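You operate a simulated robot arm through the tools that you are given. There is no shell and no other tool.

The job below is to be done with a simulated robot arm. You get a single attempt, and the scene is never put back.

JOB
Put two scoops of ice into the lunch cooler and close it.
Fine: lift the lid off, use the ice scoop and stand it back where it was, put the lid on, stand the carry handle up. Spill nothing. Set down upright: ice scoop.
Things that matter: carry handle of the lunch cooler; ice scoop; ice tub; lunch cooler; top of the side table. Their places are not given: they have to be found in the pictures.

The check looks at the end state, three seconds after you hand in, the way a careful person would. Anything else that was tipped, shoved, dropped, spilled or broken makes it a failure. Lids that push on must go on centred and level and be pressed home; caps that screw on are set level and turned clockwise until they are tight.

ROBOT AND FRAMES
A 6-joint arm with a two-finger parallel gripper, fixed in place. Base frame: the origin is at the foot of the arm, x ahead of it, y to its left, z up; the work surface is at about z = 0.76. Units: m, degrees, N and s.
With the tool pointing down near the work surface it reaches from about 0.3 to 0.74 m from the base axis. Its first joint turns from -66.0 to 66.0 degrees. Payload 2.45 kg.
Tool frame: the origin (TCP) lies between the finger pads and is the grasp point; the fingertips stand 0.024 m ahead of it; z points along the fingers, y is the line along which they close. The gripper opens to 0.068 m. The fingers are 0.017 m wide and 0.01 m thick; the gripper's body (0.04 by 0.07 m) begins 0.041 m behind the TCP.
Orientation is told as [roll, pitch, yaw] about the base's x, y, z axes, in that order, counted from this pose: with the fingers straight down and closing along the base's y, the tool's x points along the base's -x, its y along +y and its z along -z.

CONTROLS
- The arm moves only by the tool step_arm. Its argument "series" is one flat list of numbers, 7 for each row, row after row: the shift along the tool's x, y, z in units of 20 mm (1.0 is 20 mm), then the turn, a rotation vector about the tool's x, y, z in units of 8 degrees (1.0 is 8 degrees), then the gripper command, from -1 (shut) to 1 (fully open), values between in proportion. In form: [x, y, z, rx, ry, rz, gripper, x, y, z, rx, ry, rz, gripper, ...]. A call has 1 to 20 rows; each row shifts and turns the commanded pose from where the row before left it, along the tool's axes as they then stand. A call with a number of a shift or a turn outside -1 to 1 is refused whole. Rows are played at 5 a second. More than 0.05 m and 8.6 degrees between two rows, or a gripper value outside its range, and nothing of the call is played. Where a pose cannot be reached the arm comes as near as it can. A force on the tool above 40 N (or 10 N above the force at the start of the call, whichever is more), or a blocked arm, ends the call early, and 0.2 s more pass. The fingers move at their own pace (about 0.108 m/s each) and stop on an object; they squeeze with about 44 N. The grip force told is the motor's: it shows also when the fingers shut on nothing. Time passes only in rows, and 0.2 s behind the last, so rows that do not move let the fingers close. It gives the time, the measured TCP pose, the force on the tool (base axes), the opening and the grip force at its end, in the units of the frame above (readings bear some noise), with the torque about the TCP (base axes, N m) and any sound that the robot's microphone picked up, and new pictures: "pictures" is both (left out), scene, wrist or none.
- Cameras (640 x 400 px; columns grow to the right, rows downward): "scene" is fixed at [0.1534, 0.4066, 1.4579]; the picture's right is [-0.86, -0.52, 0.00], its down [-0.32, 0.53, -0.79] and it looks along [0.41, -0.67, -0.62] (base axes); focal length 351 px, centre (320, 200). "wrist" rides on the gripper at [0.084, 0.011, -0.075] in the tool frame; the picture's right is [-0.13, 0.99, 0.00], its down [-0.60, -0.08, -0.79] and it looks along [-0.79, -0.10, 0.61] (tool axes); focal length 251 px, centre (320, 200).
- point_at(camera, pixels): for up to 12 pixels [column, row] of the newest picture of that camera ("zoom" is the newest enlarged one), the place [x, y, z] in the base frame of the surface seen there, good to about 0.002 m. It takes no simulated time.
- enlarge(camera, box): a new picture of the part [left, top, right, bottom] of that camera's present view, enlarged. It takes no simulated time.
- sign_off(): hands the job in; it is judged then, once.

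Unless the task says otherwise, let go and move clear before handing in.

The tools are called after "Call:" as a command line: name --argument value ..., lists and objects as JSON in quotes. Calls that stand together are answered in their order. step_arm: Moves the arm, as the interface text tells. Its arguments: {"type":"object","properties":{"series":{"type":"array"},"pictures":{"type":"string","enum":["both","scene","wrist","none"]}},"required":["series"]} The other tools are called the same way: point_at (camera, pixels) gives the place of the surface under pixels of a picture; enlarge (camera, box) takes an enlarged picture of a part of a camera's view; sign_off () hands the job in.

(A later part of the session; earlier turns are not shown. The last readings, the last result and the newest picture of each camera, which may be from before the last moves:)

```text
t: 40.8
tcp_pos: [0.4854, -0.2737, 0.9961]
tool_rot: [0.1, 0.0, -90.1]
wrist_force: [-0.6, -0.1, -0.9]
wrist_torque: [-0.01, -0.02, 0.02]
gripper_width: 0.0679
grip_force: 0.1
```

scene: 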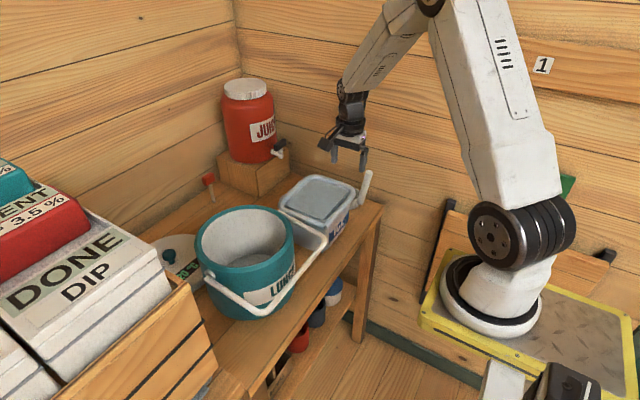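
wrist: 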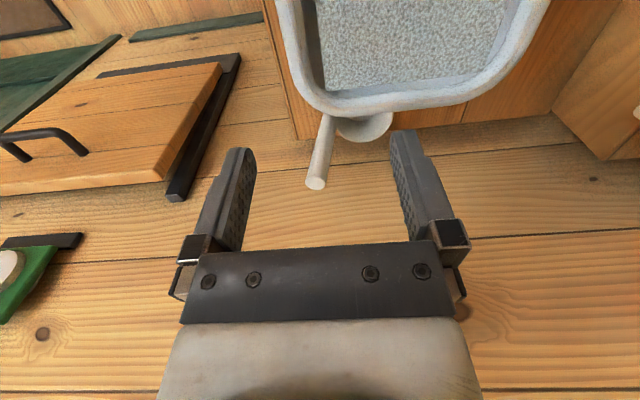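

The scoop handle is seen between the fingers from (316,184) down to (327,118), with the cup at (365,128). I'll enlarge and measure the handle axis.

Call:
enlarge --camera "wrist" --box '[270, 90, 430, 200]'

Call:
enlarge --camera "scene" --box '[330, 155, 394, 215]'

```text
3.64 times, centred on (350, 145) of wrist
```

zoom: 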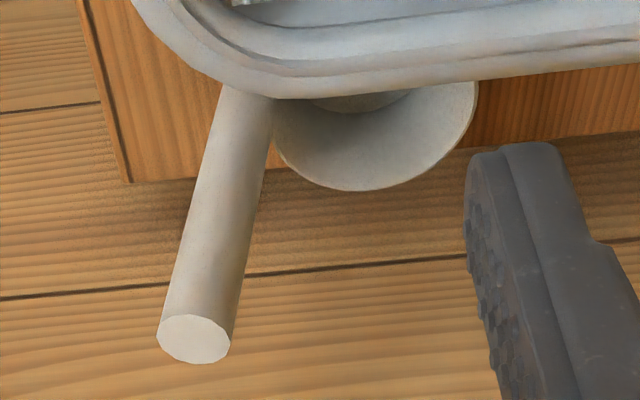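

```text
6.67 times, centred on (362, 185) of scene
```

zoom: 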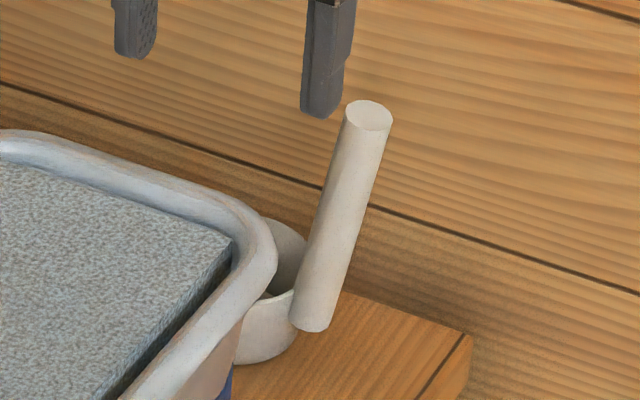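

Now I'll measure along the handle's centreline in the enlarged scene picture and along the handle in the wrist view.

Call:
point_at --camera "zoom" --pixels '[[368, 115], [366, 130], [357, 160], [349, 190], [340, 220], [331, 250], [323, 280], [315, 310], [265, 340], [285, 250]]'

Call:
point_at --camera "wrist" --pixels '[[323, 183], [316, 172], [319, 160], [322, 148], [325, 135], [328, 122], [330, 115], [311, 183], [322, 186], [370, 140], [398, 118], [350, 130]]'

```text
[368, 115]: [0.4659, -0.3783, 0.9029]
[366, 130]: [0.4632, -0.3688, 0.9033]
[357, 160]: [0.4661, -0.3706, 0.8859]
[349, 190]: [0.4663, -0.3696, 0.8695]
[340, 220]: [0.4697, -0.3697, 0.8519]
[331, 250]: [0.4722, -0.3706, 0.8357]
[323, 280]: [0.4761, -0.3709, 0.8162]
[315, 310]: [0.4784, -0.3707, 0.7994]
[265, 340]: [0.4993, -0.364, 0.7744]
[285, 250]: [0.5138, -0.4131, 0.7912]
```

```text
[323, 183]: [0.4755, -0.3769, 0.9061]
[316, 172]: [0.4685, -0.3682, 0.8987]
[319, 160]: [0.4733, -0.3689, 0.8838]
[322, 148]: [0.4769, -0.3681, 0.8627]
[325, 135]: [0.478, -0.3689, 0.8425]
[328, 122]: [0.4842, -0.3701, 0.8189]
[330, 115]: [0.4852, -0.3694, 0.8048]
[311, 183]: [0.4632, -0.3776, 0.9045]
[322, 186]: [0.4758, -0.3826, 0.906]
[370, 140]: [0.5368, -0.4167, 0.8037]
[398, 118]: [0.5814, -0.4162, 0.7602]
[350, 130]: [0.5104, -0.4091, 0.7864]
```

The handle has radius about 9 mm and leans 9° toward −x, with its axis at (0.4695,−0.378) at the top. I'll move above it and tilt 9° to match.

Call:
step_arm --series '[-0.87, -0.206, 0.3, 0, 0, 0, 1, -0.87, -0.206, 0.3, 0, 0, 0, 1, -0.87, -0.206, 0.3, 0, 0, 0, 1, -0.87, -0.206, 0.3, 0, 0, 0, 1, -0.87, -0.206, 0.3, 0, 0, 0, 1, -0.87, -0.206, 0.3, 0, 0, 0, 1, 0, 0, 0, -0.5625, 0, 0, 1, 0, 0, 0, -0.5625, 0, 0, 1, 0, 0, 0, 0, 0, 0, 1]'

Call:
enlarge --camera "scene" --box '[310, 125, 410, 215]'

```text
t: 42.8
tcp_pos: [0.4609, -0.3786, 0.962]
tool_rot: [9.3, 0.0, -90.0]
wrist_force: [0.5, -0.5, 0.5]
wrist_torque: [0.02, -0.01, 0.0]
gripper_width: 0.0682
grip_force: 0.2
```

scene: 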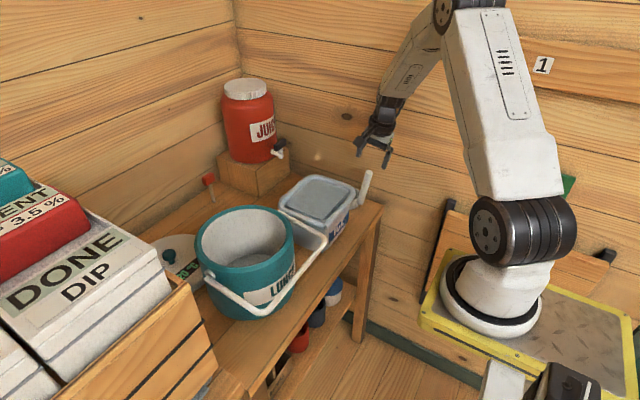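
wrist: 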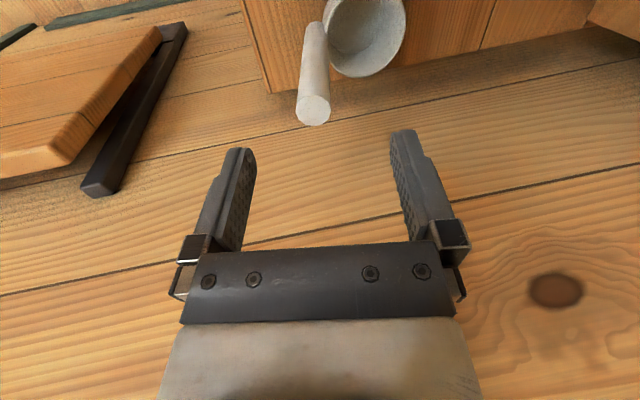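

```text
4.44 times, centred on (360, 170) of scene
```

zoom: 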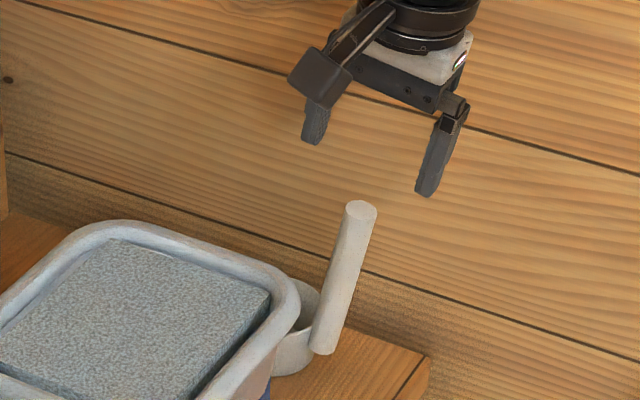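

The handle is aligned between the open fingers (wrist (314,110)). I'll descend along the handle and close on it.

Call:
step_arm --series '[0, 0, 1, 0, 0, 0, 1, 0, 0, 1, 0, 0, 0, 1, 0, 0, 1, 0, 0, 0, 1, 0, 0, 1, 0, 0, 0, 1, 0, 0, 0, 0, 0, 0, 1]'

Call:
enlarge --camera "scene" --box '[310, 125, 410, 215]'

```text
t: 44.0
tcp_pos: [0.4744, -0.3782, 0.8839]
tool_rot: [9.1, 0.0, -90.0]
wrist_force: [0.3, 0.0, 0.0]
wrist_torque: [0.02, -0.01, -0.03]
gripper_width: 0.068
grip_force: 0.1
```

scene: 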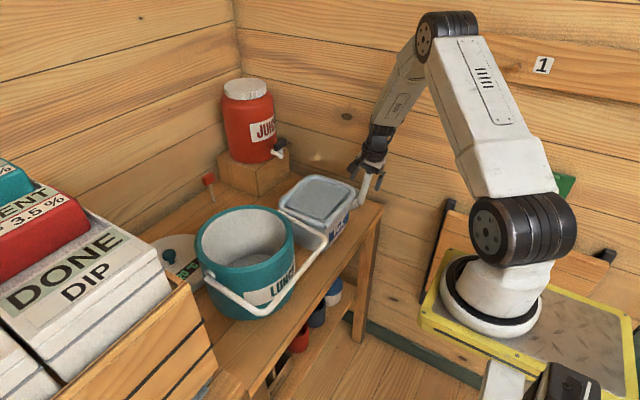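
wrist: 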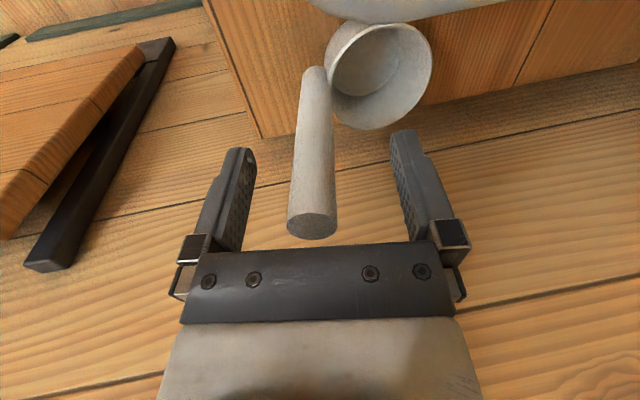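

```text
4.44 times, centred on (360, 170) of scene
```

zoom: 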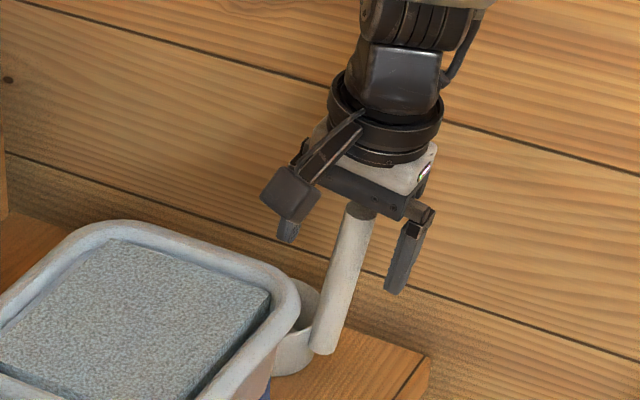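

The handle sits well between the pads. I'll close the gripper.

Call:
step_arm --series '[0, 0, 0, 0, 0, 0, 0, 0, 0, 0, 0, 0, 0, -1, 0, 0, 0, 0, 0, 0, -1, 0, 0, 0, 0, 0, 0, -1, 0, 0, 0, 0, 0, 0, -1]'

Call:
enlarge --camera "scene" --box '[310, 125, 410, 215]'

```text
t: 45.2
tcp_pos: [0.4735, -0.3769, 0.8851]
tool_rot: [9.1, 0.0, -90.0]
wrist_force: [-0.2, -0.5, -0.1]
wrist_torque: [0.01, 0.04, -0.03]
gripper_width: 0.0205
grip_force: 37.8
```

scene: 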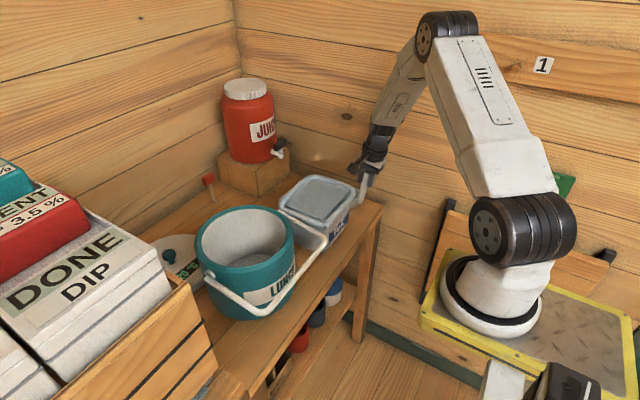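
wrist: 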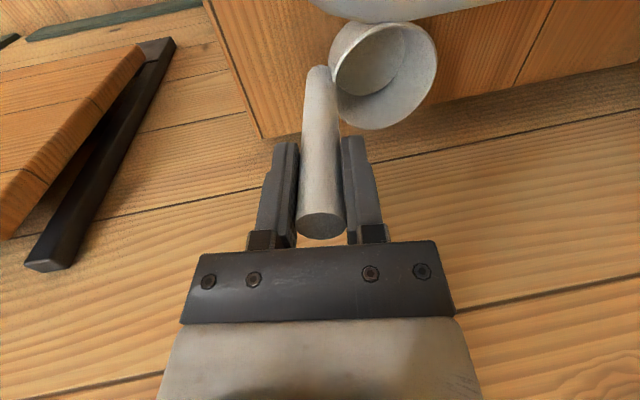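

```text
4.44 times, centred on (360, 170) of scene
```

zoom: 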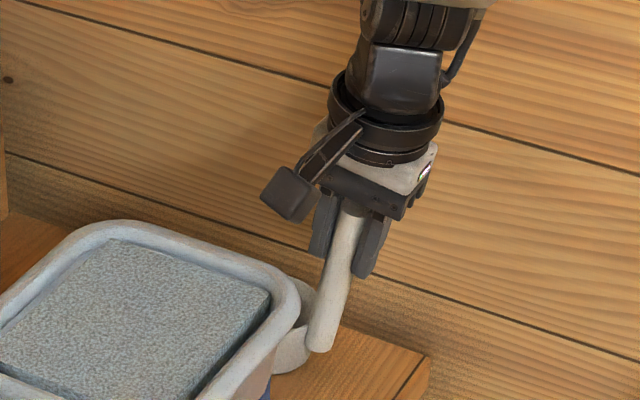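

The handle is held (20.5 mm). I'll lift straight up and check for slip.

Call:
step_arm --series '[0, 0.078, -0.494, 0, 0, 0, -1, 0, 0.078, -0.494, 0, 0, 0, -1, 0, 0.156, -0.988, 0, 0, 0, -1, 0, 0.156, -0.988, 0, 0, 0, -1, 0, 0.156, -0.988, 0, 0, 0, -1, 0, 0.156, -0.988, 0, 0, 0, -1, 0, 0.156, -0.988, 0, 0, 0, -1, 0, 0.156, -0.988, 0, 0, 0, -1, 0, 0.156, -0.988, 0, 0, 0, -1, 0, 0.156, -0.988, 0, 0, 0, -1, 0, 0.156, -0.988, 0, 0, 0, -1, 0, 0.156, -0.988, 0, 0, 0, -1]'

Call:
enlarge --camera "scene" --box '[310, 80, 430, 200]'

```text
t: 47.8
tcp_pos: [0.4724, -0.3779, 1.1046]
tool_rot: [9.1, 0.0, -90.0]
wrist_force: [-0.1, 0.5, -1.1]
wrist_torque: [0.01, 0.05, -0.03]
gripper_width: 0.0205
grip_force: 37.6
```

scene: 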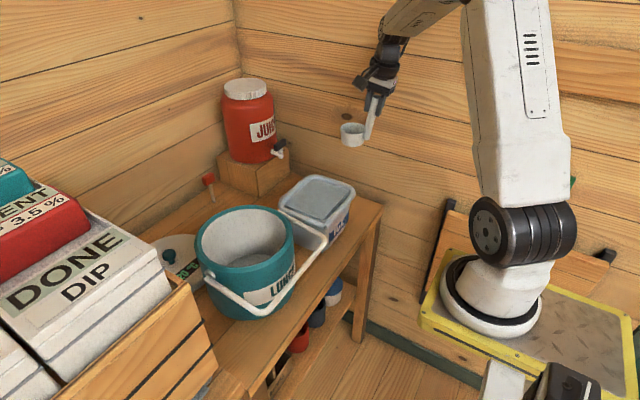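
wrist: 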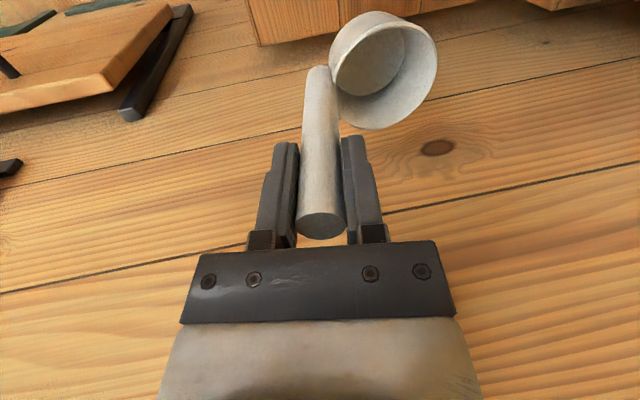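

```text
3.33 times, centred on (370, 140) of scene
```

zoom: 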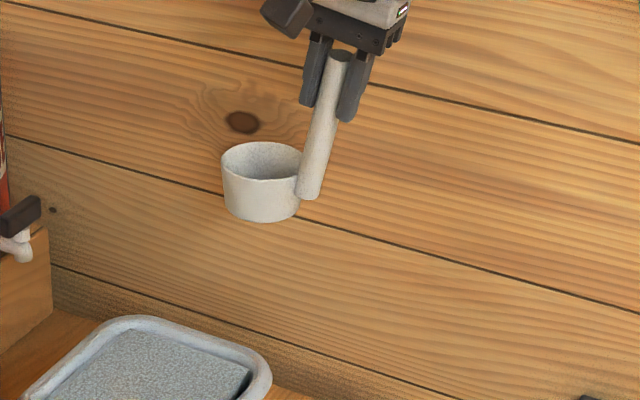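

The scoop came up level and firmly held. I'll measure the cup relative to the TCP (0.4724,−0.3779,1.1046).

Call:
point_at --camera "zoom" --pixels '[[224, 165], [262, 179], [262, 143], [298, 172], [262, 219], [227, 205], [262, 172], [310, 190], [338, 58]]'

Call:
point_at --camera "wrist" --pixels '[[436, 55], [380, 128], [340, 35], [385, 14], [345, 112], [425, 105], [322, 70], [320, 225]]'

```text
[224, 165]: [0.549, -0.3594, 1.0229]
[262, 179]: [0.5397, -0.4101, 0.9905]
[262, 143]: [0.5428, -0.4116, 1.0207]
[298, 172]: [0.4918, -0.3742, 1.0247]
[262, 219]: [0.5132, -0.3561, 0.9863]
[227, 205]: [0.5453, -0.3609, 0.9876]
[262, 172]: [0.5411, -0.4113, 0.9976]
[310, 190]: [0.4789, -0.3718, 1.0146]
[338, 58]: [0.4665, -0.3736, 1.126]
```

```text
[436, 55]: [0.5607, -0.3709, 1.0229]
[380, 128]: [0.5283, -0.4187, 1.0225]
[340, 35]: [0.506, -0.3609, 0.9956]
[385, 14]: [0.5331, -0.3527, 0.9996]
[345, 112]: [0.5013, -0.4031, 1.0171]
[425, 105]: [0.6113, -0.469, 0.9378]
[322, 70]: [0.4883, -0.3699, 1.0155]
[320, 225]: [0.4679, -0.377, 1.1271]
```

The cup rim is level at 82 mm below the TCP and its centre is 53 mm from the TCP. I'll move above the tub and turn the scoop half round about the vertical, keeping the cup level.

Call:
step_arm --series '[1, 0.45, -0.056, 0, 0, 0, -1, 1, 0.45, -0.056, 0, 0, 0, -1, 1, 0.45, -0.056, 0, 0, 0, -1, 1, 0.45, -0.056, 0, 0, 0, -1, 1, 0.45, -0.056, 0, 0, 0, -1, 1, 0.45, -0.056, 0, 0, 0, -1, 1, 0.45, -0.056, 0, 0, 0, -1, 1, 0.45, -0.056, 0, 0, 0, -1, 0, 0, 0, 0, 0.156, -0.988, -1, 0, 0, 0, 0, 0.156, -0.988, -1, 0, 0, 0, 0, 0.156, -0.988, -1, 0, 0, 0, 0, 0.156, -0.988, -1, 0, 0, 0, 0, 0.156, -0.988, -1, 0, 0, 0, 0, 0.156, -0.988, -1, 0, 0, 0, 0, 0.156, -0.988, -1, 0, 0, 0, 0, 0.156, -0.988, -1, 0, 0, 0, 0, 0.156, -0.988, -1, 0, 0, 0, 0, 0.156, -0.988, -1, 0, 0, 0, 0, 0.156, -0.988, -1]' --pictures "scene"

Call:
step_arm --series '[0, 0, 0, 0, 0.156, -0.988, -1, 0, 0, 0, 0, 0.156, -0.988, -1, 0, 0, 0, 0, 0.156, -0.988, -1, 0, 0, 0, 0, 0.156, -0.988, -1, 0, 0, 0, 0, 0.156, -0.988, -1, 0, 0, 0, 0, 0.156, -0.988, -1, 0, 0, 0, 0, 0.156, -0.988, -1, 0, 0, 0, 0, 0.156, -0.988, -1, 0, 0, 0, 0, 0.156, -0.988, -1, 0, 0, 0, 0, 0.156, -0.988, -1, 0, 0, 0, 0, 0.156, -0.988, -1, 0, 0, 0, 0, 0.078, -0.494, -1, 0, 0, 0, 0, 0, 0, -1]'

```text
t: 51.8
tcp_pos: [0.542, -0.2169, 1.124]
tool_rot: [9.0, -0.1, -1.8]
wrist_force: [0.7, -0.1, -1.4]
wrist_torque: [-0.03, -0.01, 0.02]
gripper_width: 0.0204
grip_force: 37.6
```

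scene: 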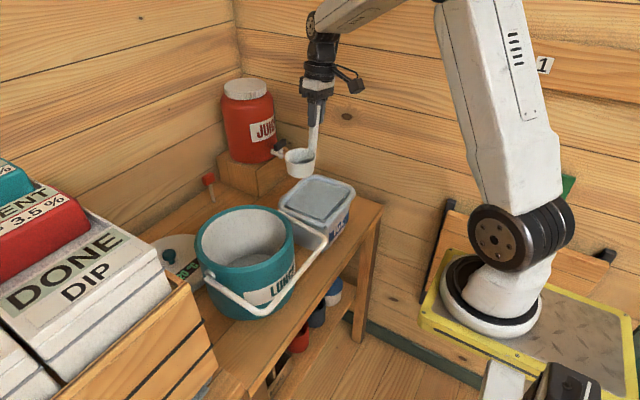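

```text
t: 54.6
tcp_pos: [0.5417, -0.2176, 1.1236]
tool_rot: [8.9, 0.0, 90.0]
wrist_force: [-0.4, -0.2, -1.9]
wrist_torque: [0.01, -0.02, 0.02]
gripper_width: 0.0203
grip_force: 37.7
```

scene: 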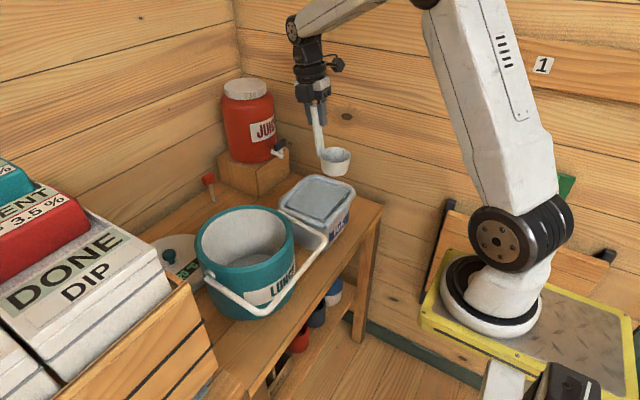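
wrist: 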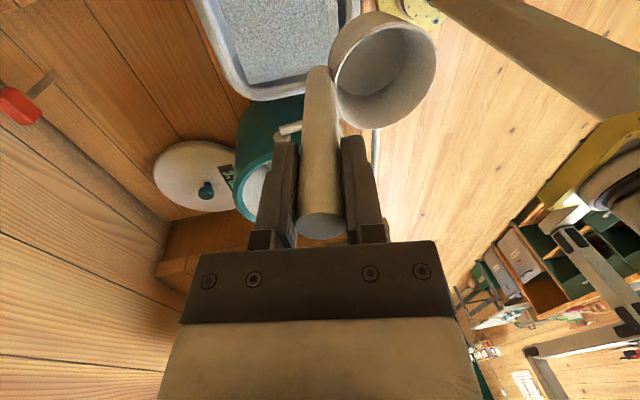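

The scoop is level with the cup now on the robot side (yaw +90), over the tub. Next I'll pitch it 60° forward so the mouth faces the robot, then bring it over the far part of the ice.

Call:
step_arm --series '[0, 0, 0, 0.9375, 0, 0, -1, 0, 0, 0, 0.9375, 0, 0, -1, 0, 0, 0, 0.9375, 0, 0, -1, 0, 0, 0, 0.9375, 0, 0, -1, 0, 0, 0, 0.9375, 0, 0, -1, 0, 0, 0, 0.9375, 0, 0, -1, 0, 0, 0, 0.9375, 0, 0, -1, 0, 0, 0, 0.9375, 0, 0, -1, 0.058, 0.843, 0.243, 0, 0, 0, -1, 0.058, 0.843, 0.243, 0, 0, 0, -1, 0.058, 0.843, 0.243, 0, 0, 0, -1, 0.058, 0.843, 0.243, 0, 0, 0, -1, 0.058, 0.843, 0.243, 0, 0, 0, -1, 0.058, 0.843, 0.243, 0, 0, 0, -1, 0, 0, 0, 0, 0, 0, -1]'

Call:
enlarge --camera "scene" --box '[260, 100, 400, 240]'

```text
t: 57.8
tcp_pos: [0.5729, -0.2075, 1.1915]
tool_rot: [-49.5, -0.3, 89.4]
wrist_force: [0.4, -0.1, -1.0]
wrist_torque: [-0.01, 0.05, 0.0]
gripper_width: 0.0204
grip_force: 38.3
out of reach, approached as far as the arm can: row 7, 8, 9, 10, 11, 12, 13, 14
```

scene: 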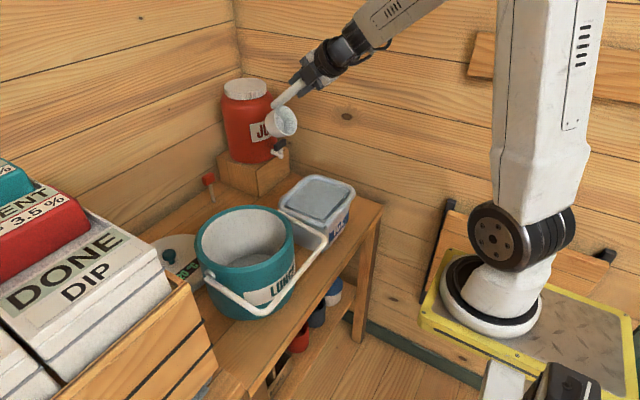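
wrist: 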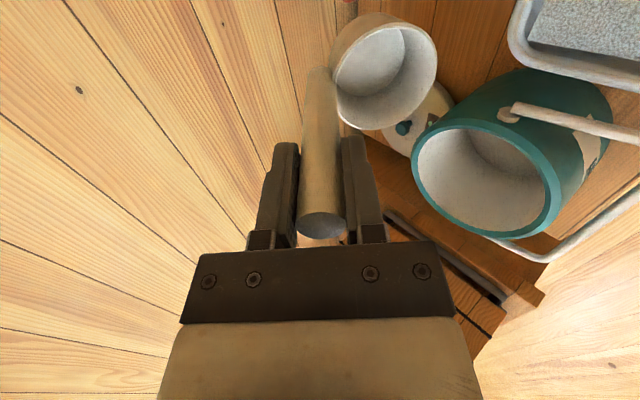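

```text
2.86 times, centred on (330, 170) of scene
```

zoom: 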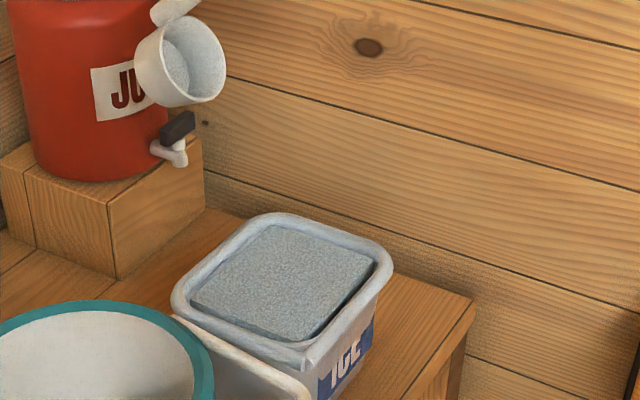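

The arm can't pitch the tool forward past its forearm here (rows 7–14 out of reach), so tilting sideways is the better way. I'll undo the pitch and go back to the picked-up orientation (yaw −90), where a sideways roll turns the mouth toward −y.

Call:
step_arm --series '[0, 0, 0, -0.9375, 0, 0, -1, 0, 0, 0, -0.9375, 0, 0, -1, 0, 0, 0, -0.9375, 0, 0, -1, 0, 0, 0, -0.9375, 0, 0, -1, 0, 0, 0, -0.9375, 0, 0, -1, 0, 0, 0, -0.9375, 0, 0, -1, 0, 0, 0, -0.9375, 0, 0, -1, 0, 0, 0, -0.9375, 0, 0, -1, 0, 0, 0, 0, 0, 0, -1]' --pictures "none"

```text
t: 59.8
tcp_pos: [0.5732, -0.2063, 1.1905]
tool_rot: [9.0, -0.1, 90.0]
wrist_force: [-0.3, 0.3, -1.1]
wrist_torque: [0.0, -0.07, -0.01]
gripper_width: 0.0203
grip_force: 38.1
```

Orientation is exactly back (9, 0, 90). I'll turn the scoop back by 180° about the vertical.

Call:
step_arm --series '[0, 0, 0, 0, -0.156, 0.988, -1, 0, 0, 0, 0, -0.156, 0.988, -1, 0, 0, 0, 0, -0.156, 0.988, -1, 0, 0, 0, 0, -0.156, 0.988, -1, 0, 0, 0, 0, -0.156, 0.988, -1, 0, 0, 0, 0, -0.156, 0.988, -1, 0, 0, 0, 0, -0.156, 0.988, -1, 0, 0, 0, 0, -0.156, 0.988, -1, 0, 0, 0, 0, -0.156, 0.988, -1, 0, 0, 0, 0, -0.156, 0.988, -1, 0, 0, 0, 0, -0.156, 0.988, -1, 0, 0, 0, 0, -0.156, 0.988, -1, 0, 0, 0, 0, -0.156, 0.988, -1, 0, 0, 0, 0, -0.156, 0.988, -1, 0, 0, 0, 0, -0.156, 0.988, -1, 0, 0, 0, 0, -0.156, 0.988, -1, 0, 0, 0, 0, -0.156, 0.988, -1, 0, 0, 0, 0, -0.156, 0.988, -1]' --pictures "none"

Call:
step_arm --series '[0, 0, 0, 0, -0.156, 0.988, -1, 0, 0, 0, 0, -0.156, 0.988, -1, 0, 0, 0, 0, -0.156, 0.988, -1, 0, 0, 0, 0, -0.156, 0.988, -1, 0, 0, 0, 0, -0.078, 0.494, -1, 0, 0, 0, 0, 0, 0, -1]'

```text
t: 63.6
tcp_pos: [0.5734, -0.2058, 1.1911]
tool_rot: [9.1, 0.0, -54.2]
wrist_force: [0.2, -0.2, -1.4]
wrist_torque: [0.01, 0.09, 0.0]
gripper_width: 0.0206
grip_force: 38.0
```

```text
t: 65.0
tcp_pos: [0.5739, -0.2061, 1.1893]
tool_rot: [9.1, 0.0, -90.2]
wrist_force: [0.8, 0.1, -1.8]
wrist_torque: [-0.01, 0.04, 0.0]
gripper_width: 0.0207
grip_force: 38.3
```

scene: 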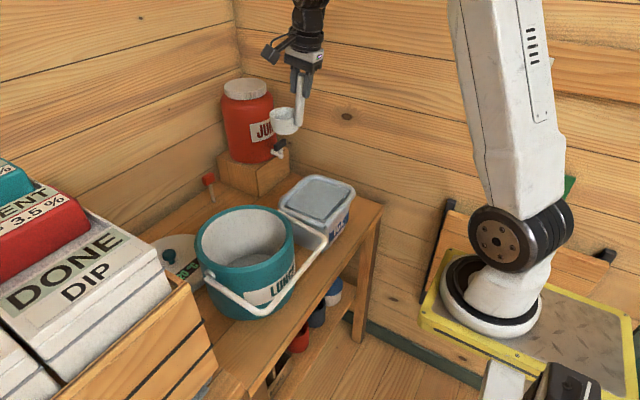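
wrist: 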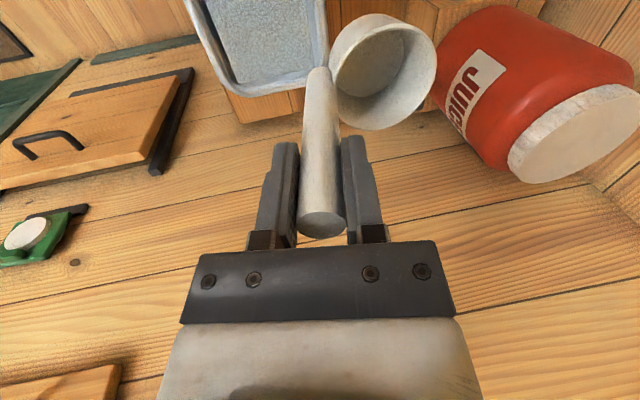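

The scoop is back in its picked orientation. I'll roll it 45° so the mouth faces −y, then bring it over the ice.

Call:
step_arm --series '[0, 0, 0, 0, 0.926, 0.146, -1, 0, 0, 0, 0, 0.926, 0.146, -1, 0, 0, 0, 0, 0.926, 0.146, -1, 0, 0, 0, 0, 0.926, 0.146, -1, 0, 0, 0, 0, 0.926, 0.146, -1, 0, 0, 0, 0, 0.926, 0.146, -1, 0, 0, 0, 0, 0, 0, -1]' --pictures "none"

```text
t: 66.6
tcp_pos: [0.5741, -0.2062, 1.1917]
tool_rot: [9.2, 45.2, -89.9]
wrist_force: [0.0, 0.4, -0.8]
wrist_torque: [-0.07, 0.07, 0.0]
gripper_width: 0.0204
grip_force: 37.4
```

The sideways roll is fully reachable (pitch reads 45.2). Now I'll carry the tilted cup down to just above the ice.

Call:
step_arm --series '[-0.968, -0.487, 0.399, 0, 0, 0, -1, -0.968, -0.487, 0.399, 0, 0, 0, -1, -0.968, -0.487, 0.399, 0, 0, 0, -1, -0.968, -0.487, 0.399, 0, 0, 0, -1, -0.968, -0.487, 0.399, 0, 0, 0, -1, -0.968, -0.487, 0.399, 0, 0, 0, -1, -0.968, -0.487, 0.399, 0, 0, 0, -1, -0.968, -0.487, 0.399, 0, 0, 0, -1, -0.968, -0.487, 0.399, 0, 0, 0, -1, 0, 0, 0, 0, 0, 0, -1]'

Call:
enlarge --camera "scene" --box '[260, 100, 400, 240]'

```text
t: 68.8
tcp_pos: [0.4981, -0.2685, 1.0082]
tool_rot: [9.3, 45.1, -89.8]
wrist_force: [0.3, 0.3, -0.4]
wrist_torque: [-0.08, 0.05, 0.01]
gripper_width: 0.0202
grip_force: 37.9
```

scene: 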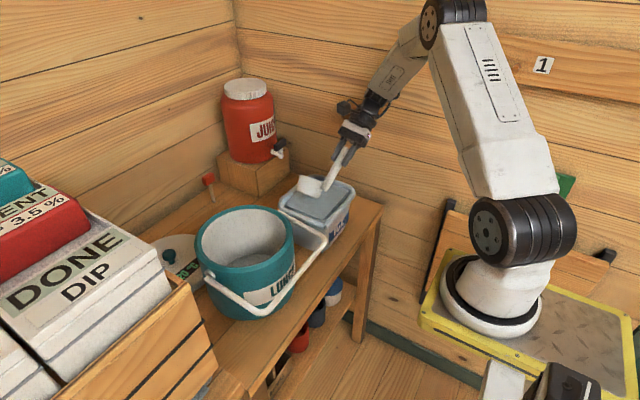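
wrist: 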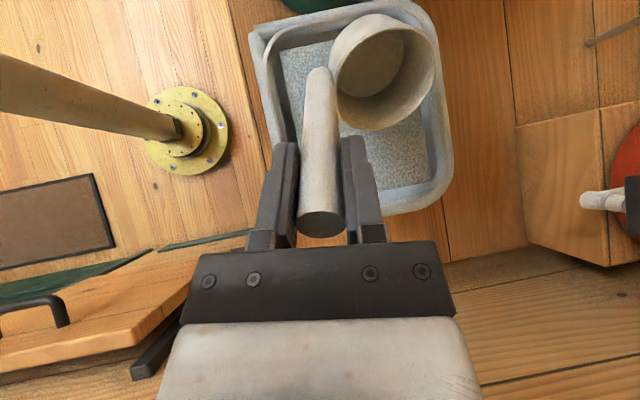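

```text
2.86 times, centred on (330, 170) of scene
```

zoom: 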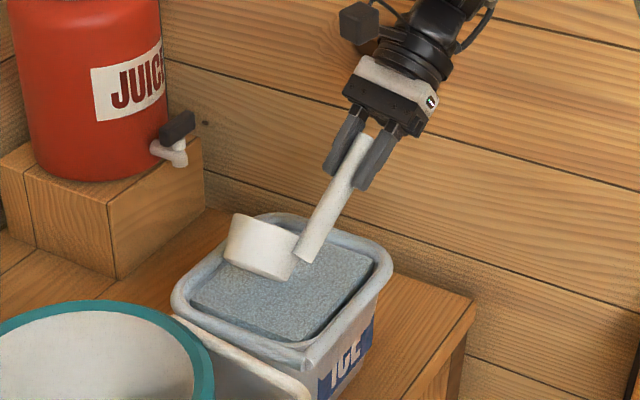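

The tilted cup hangs right over the ice. I'll verify its position against the tub's inner walls before dipping.

Call:
point_at --camera "zoom" --pixels '[[235, 218], [228, 262], [290, 278], [297, 238], [262, 245], [305, 255], [180, 290], [375, 270], [300, 340], [280, 222]]'

Call:
point_at --camera "wrist" --pixels '[[434, 60], [385, 130], [335, 60], [385, 15], [440, 110], [425, 180], [350, 140], [290, 130], [270, 45], [440, 140]]'

```text
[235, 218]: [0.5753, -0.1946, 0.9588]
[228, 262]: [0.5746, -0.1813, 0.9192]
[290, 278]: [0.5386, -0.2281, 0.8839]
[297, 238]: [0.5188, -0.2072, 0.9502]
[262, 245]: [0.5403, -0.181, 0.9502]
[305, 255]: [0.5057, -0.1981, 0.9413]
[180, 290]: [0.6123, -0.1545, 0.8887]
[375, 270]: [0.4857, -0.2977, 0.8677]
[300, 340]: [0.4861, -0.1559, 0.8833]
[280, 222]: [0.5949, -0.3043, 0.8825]
```

```text
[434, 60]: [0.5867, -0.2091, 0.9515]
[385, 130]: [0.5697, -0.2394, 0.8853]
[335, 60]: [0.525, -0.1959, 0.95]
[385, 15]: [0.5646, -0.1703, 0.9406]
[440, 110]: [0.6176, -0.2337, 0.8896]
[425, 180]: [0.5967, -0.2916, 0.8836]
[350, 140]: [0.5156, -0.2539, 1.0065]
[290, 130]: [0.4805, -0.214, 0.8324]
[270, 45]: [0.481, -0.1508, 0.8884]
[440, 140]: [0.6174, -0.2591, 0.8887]
```

The cup's centre is about (0.55,−0.215) and stays inside the tub walls (x 0.48–0.60). I'll lower it so the lip just enters the ice and read the force.

Call:
step_arm --series '[-0.396, -0.062, 0.391, 0, 0, 0, -1, -0.396, -0.062, 0.391, 0, 0, 0, -1, -0.396, -0.062, 0.391, 0, 0, 0, -1, -0.396, -0.062, 0.391, 0, 0, 0, -1]'

Call:
enlarge --camera "scene" --box '[260, 120, 400, 240]'

```text
t: 69.8
tcp_pos: [0.4981, -0.269, 0.9641]
tool_rot: [9.2, 45.0, -89.8]
wrist_force: [-0.1, 0.1, -1.8]
wrist_torque: [-0.07, 0.05, 0.0]
gripper_width: 0.0202
grip_force: 37.2
```

scene: 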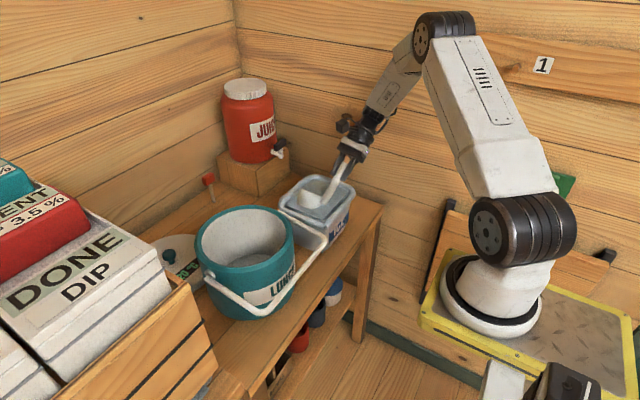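
wrist: 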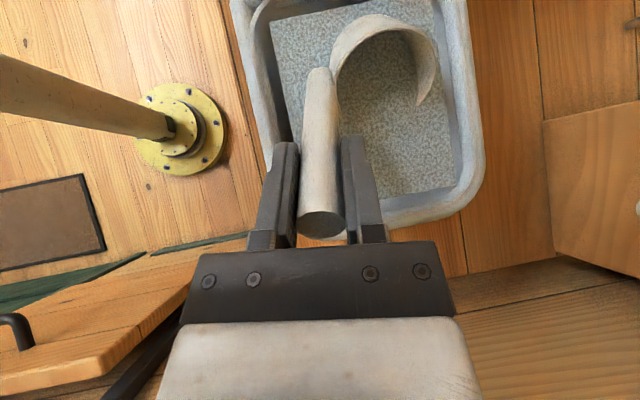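

```text
3.33 times, centred on (330, 180) of scene
```

zoom: 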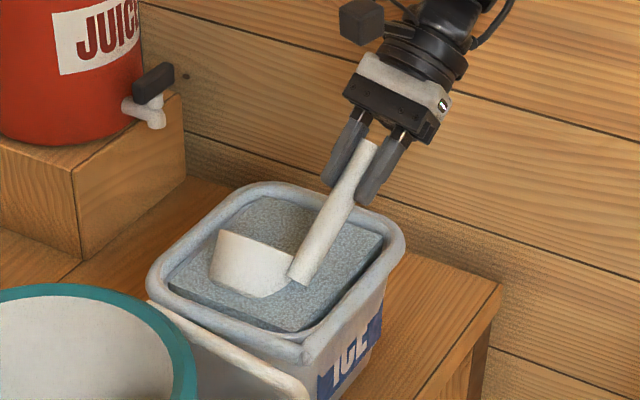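

The cup sinks into the ice with no resistance, so the ice can be scooped. I'll go a bit deeper, sweep toward −y while rolling the cup level, and stop there to look.

Call:
step_arm --series '[-0.4, -0.062, 0.395, 0, 0, 0, -1, -0.4, -0.062, 0.395, 0, 0, 0, -1, 0, 0, 0, 0, 0, 0, -1, 0.244, 0, 0, 0, -0.926, -0.146, -1, 0.24, 0.005, -0.035, 0, -0.926, -0.146, -1, 0.4, -0.018, 0.115, 0, -0.926, -0.146, -1, 0.41, -0.01, 0.062, 0, -0.926, -0.146, -1, 0.527, -0.016, 0.1, 0, -0.926, -0.146, -1, 0.535, -0.005, 0.033, 0, -0.926, -0.146, -1, 0, 0, 0, 0, 0, 0, -1]'

Call:
enlarge --camera "scene" --box '[260, 120, 400, 240]'

```text
t: 72.0
tcp_pos: [0.4997, -0.2243, 0.9509]
tool_rot: [9.1, 0.0, -90.0]
wrist_force: [-0.9, 0.2, -1.9]
wrist_torque: [0.0, 0.06, -0.02]
gripper_width: 0.0203
grip_force: 37.4
```

scene: 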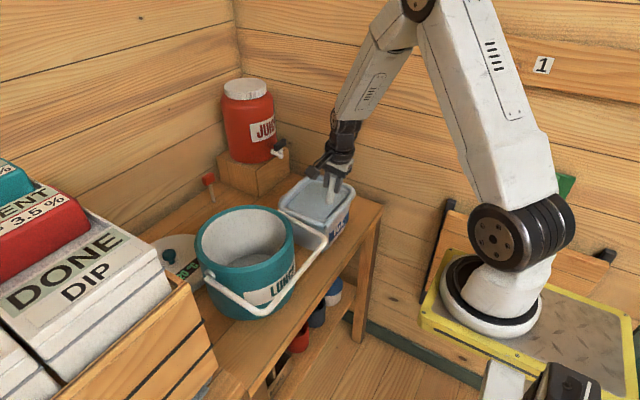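
wrist: 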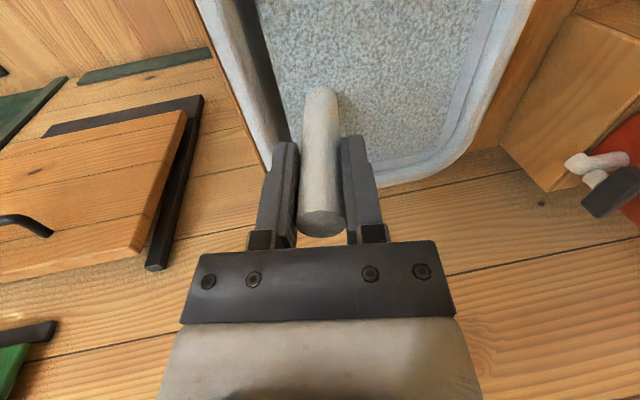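

```text
3.33 times, centred on (330, 180) of scene
```

zoom: 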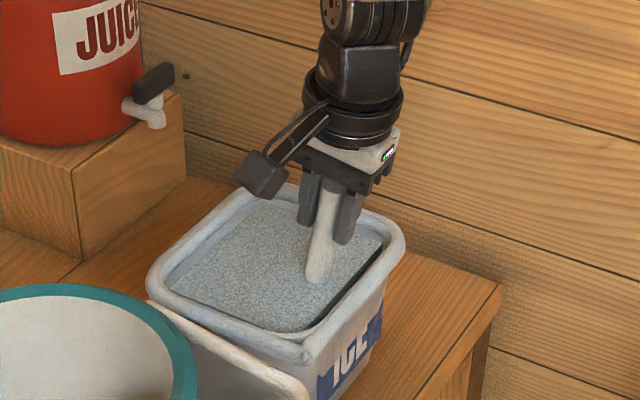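

The cup is level and fully buried, only the handle showing at zoom (322,250). I'll lift it straight up slowly.

Call:
step_arm --series '[0, 0.078, -0.494, 0, 0, 0, -1, 0, 0.078, -0.494, 0, 0, 0, -1, 0, 0.078, -0.494, 0, 0, 0, -1, 0, 0.078, -0.494, 0, 0, 0, -1, 0, 0.078, -0.494, 0, 0, 0, -1, 0, 0.078, -0.494, 0, 0, 0, -1, 0, 0.078, -0.494, 0, 0, 0, -1, 0, 0.078, -0.494, 0, 0, 0, -1, 0, 0.078, -0.494, 0, 0, 0, -1, 0, 0.078, -0.494, 0, 0, 0, -1, 0, 0, 0, 0, 0, 0, -1]'

Call:
enlarge --camera "scene" --box '[260, 120, 400, 240]'

Call:
enlarge --camera "wrist" --box '[240, 0, 480, 180]'

```text
t: 74.4
tcp_pos: [0.4994, -0.2257, 1.0518]
tool_rot: [9.1, 0.0, -90.0]
wrist_force: [0.1, 1.0, -1.8]
wrist_torque: [0.04, 0.09, 0.01]
gripper_width: 0.0205
grip_force: 37.4
```

scene: 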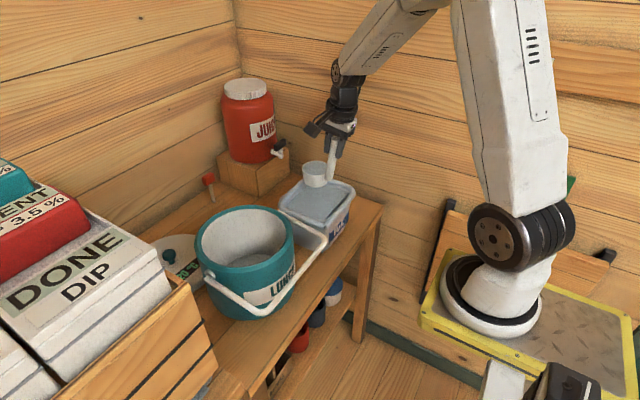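
wrist: 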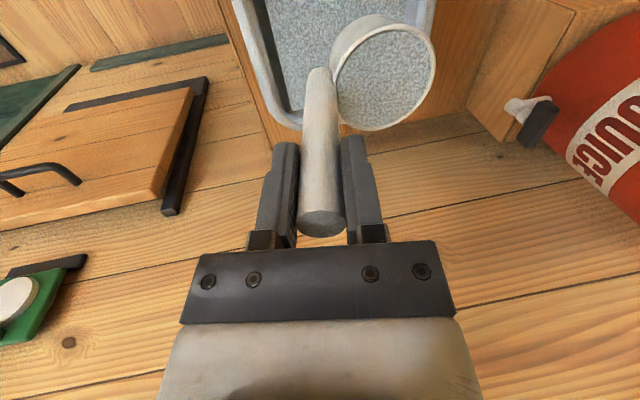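

```text
3.33 times, centred on (330, 180) of scene
```

zoom: 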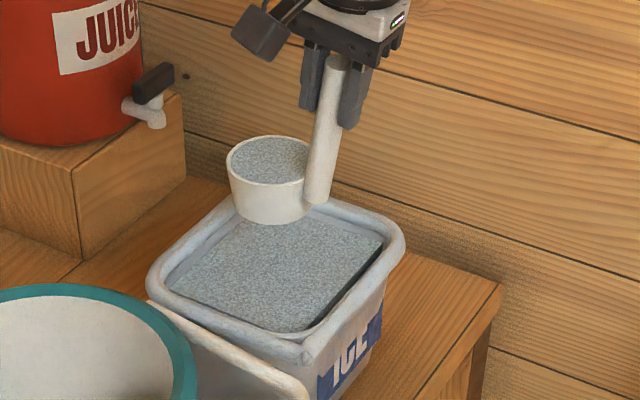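

```text
2.22 times, centred on (360, 90) of wrist
```

zoom: 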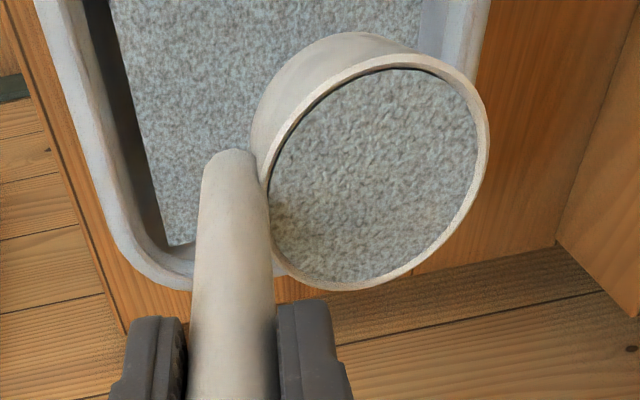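

The cup is full of ice and level, with nothing spilled. I'll raise it a little and carry it level to over the cooler's opening.

Call:
step_arm --series '[0, 0.156, -0.988, 0, 0, 0, -1, 0, 0.156, -0.988, 0, 0, 0, -1, 0.4, 0.05, 0.008, 0, 0, 0, -1, 0.781, 0.0817, 0.013, 0, 0, 0, -1, 0.781, 0.0817, 0.013, 0, 0, 0, -1, 0.781, 0.0817, 0.013, 0, 0, 0, -1, 0.781, 0.0817, 0.013, 0, 0, 0, -1, 0.781, 0.0817, 0.013, 0, 0, 0, -1, 0.781, 0.0817, 0.013, 0, 0, 0, -1, 0.781, 0.0817, 0.013, 0, 0, 0, -1, 0.781, 0.0817, 0.013, 0, 0, 0, -1, 0.781, 0.0817, 0.013, 0, 0, 0, -1, 0.781, 0.0817, 0.013, 0, 0, 0, -1, 0.781, 0.0817, 0.013, 0, 0, 0, -1, 0.781, 0.0817, 0.013, 0, 0, 0, -1, 0.781, 0.0817, 0.013, 0, 0, 0, -1, 0.781, 0.0817, 0.013, 0, 0, 0, -1, 0.781, 0.0817, 0.013, 0, 0, 0, -1, 0.781, 0.0817, 0.013, 0, 0, 0, -1, 0.4, 0.05, 0.008, 0, 0, 0, -1]'

Call:
enlarge --camera "scene" --box '[170, 130, 350, 310]'

```text
t: 78.6
tcp_pos: [0.5261, 0.0403, 1.0911]
tool_rot: [9.1, 0.0, -89.8]
wrist_force: [-0.1, -0.3, -2.6]
wrist_torque: [0.03, 0.06, -0.03]
gripper_width: 0.0206
grip_force: 37.8
```

scene: 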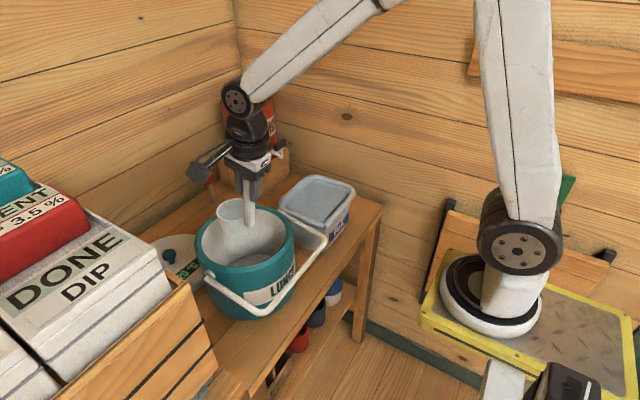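
wrist: 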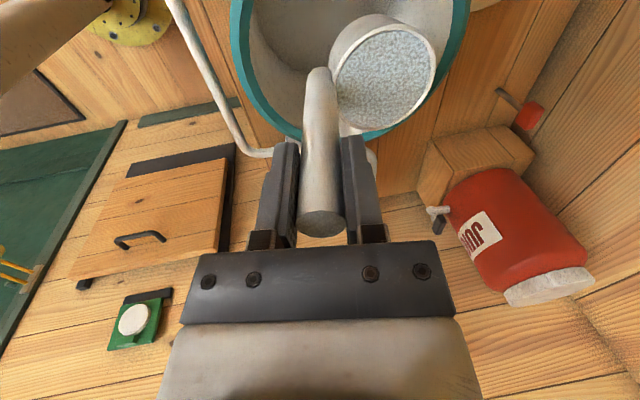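

```text
2.22 times, centred on (260, 220) of scene
```

zoom: 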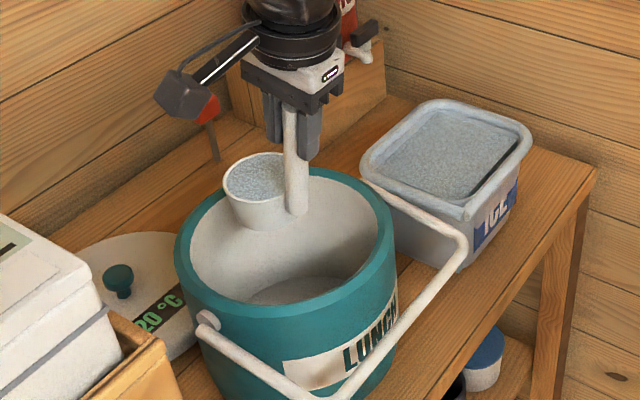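

The full cup is over the opening, its centre near (0.58,0.035). I'll roll it to about 97° about the cup itself so the ice pours inside, then hold.

Call:
step_arm --series '[-0.537, 0, 0.002, 0, 0.926, 0.146, -1, -0.537, 0, 0.002, 0, 0.926, 0.146, -1, -0.537, 0, 0.002, 0, 0.926, 0.146, -1, -0.537, 0, 0.002, 0, 0.926, 0.146, -1, -0.537, 0, 0.002, 0, 0.926, 0.146, -1, -0.537, 0, 0.002, 0, 0.926, 0.146, -1, -0.537, 0, 0.002, 0, 0.926, 0.146, -1, -0.537, 0, 0.002, 0, 0.926, 0.146, -1, -0.537, 0, 0.002, 0, 0.926, 0.146, -1, -0.537, 0, 0.002, 0, 0.926, 0.146, -1, -0.537, 0, 0.002, 0, 0.926, 0.146, -1, -0.537, 0, 0.002, 0, 0.926, 0.146, -1, -0.537, 0, 0.002, 0, 0.926, 0.146, -1, 0, 0, 0, 0, 0, 0, -1, 0, 0, 0, 0, 0, 0, -1, 0, 0, 0, 0, 0, 0, -1]'

Call:
enlarge --camera "scene" --box '[170, 130, 350, 310]'

```text
t: 82.0
tcp_pos: [0.5281, -0.0452, 1.0051]
tool_rot: [-172.1, 82.4, 88.9]
wrist_force: [0.2, -0.7, -1.9]
wrist_torque: [-0.13, 0.06, 0.01]
gripper_width: 0.0203
grip_force: 37.7
```

scene: 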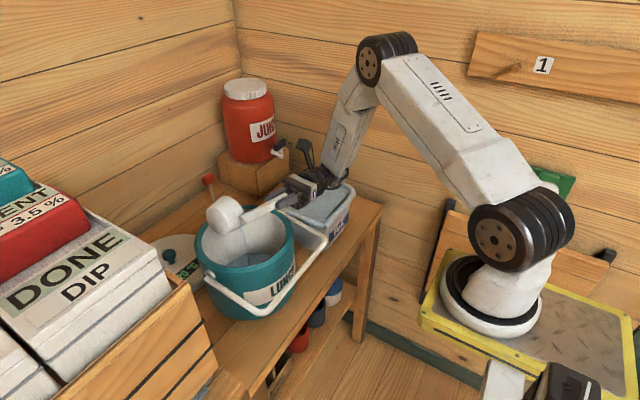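
wrist: 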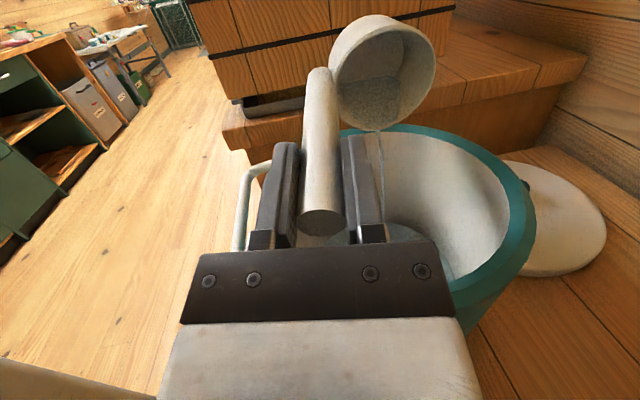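

```text
2.22 times, centred on (260, 220) of scene
```

zoom: 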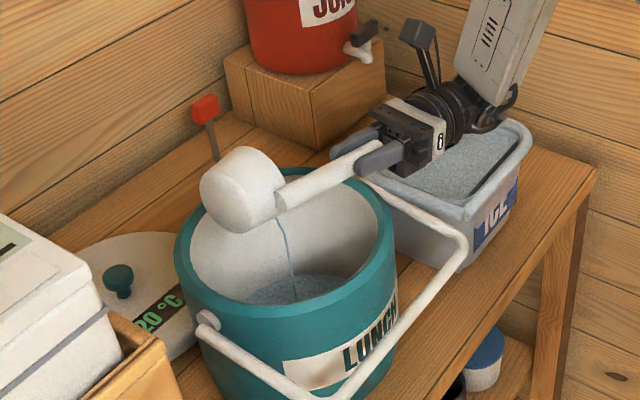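

A thin stream still falls from the lip into the cooler and the ice bed there has risen. I'll hold until it runs empty.

Call:
step_arm --series '[0, 0, 0, 0, 0, 0, -1, 0, 0, 0, 0, 0, 0, -1, 0, 0, 0, 0, 0, 0, -1, 0, 0, 0, 0, 0, 0, -1, 0, 0, 0, 0, 0, 0, -1, 0, 0, 0, 0, 0, 0, -1, 0, 0, 0, 0, 0, 0, -1, 0, 0, 0, 0, 0, 0, -1]'

Call:
enlarge --camera "wrist" --box '[280, 0, 480, 150]'

```text
t: 83.8
tcp_pos: [0.5284, -0.0469, 1.0061]
tool_rot: [-172.1, 82.4, 89.0]
wrist_force: [0.4, 0.0, -0.8]
wrist_torque: [-0.07, 0.08, 0.01]
gripper_width: 0.0202
grip_force: 38.0
```

scene: 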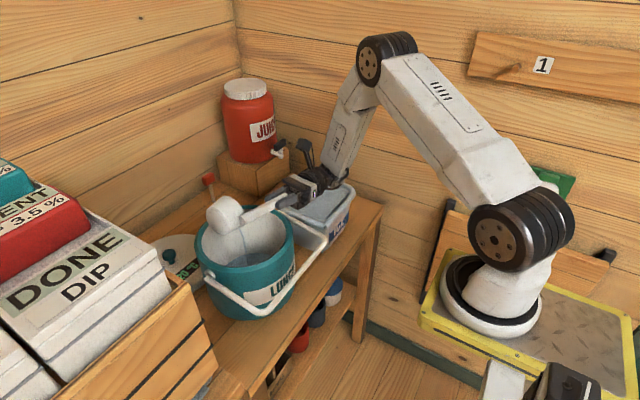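
wrist: 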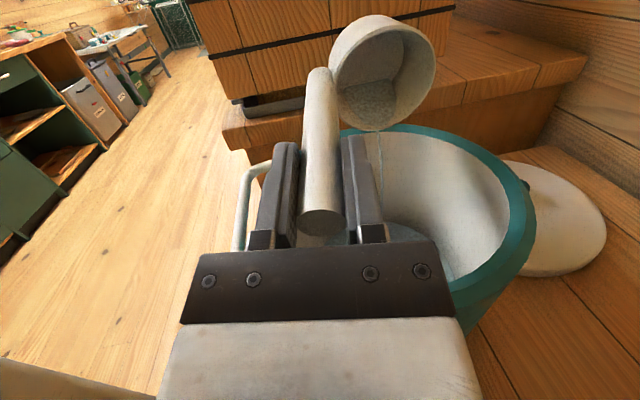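

```text
2.67 times, centred on (380, 75) of wrist
```

zoom: 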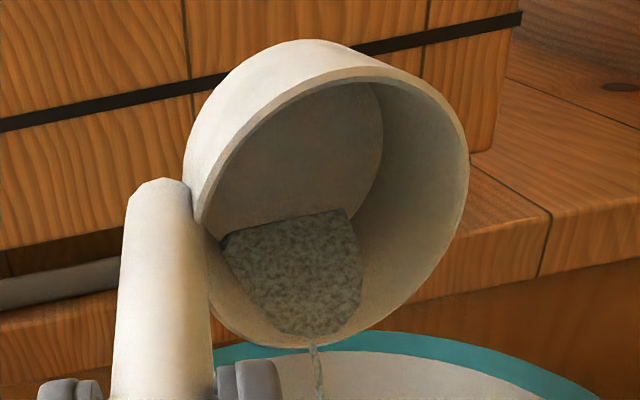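

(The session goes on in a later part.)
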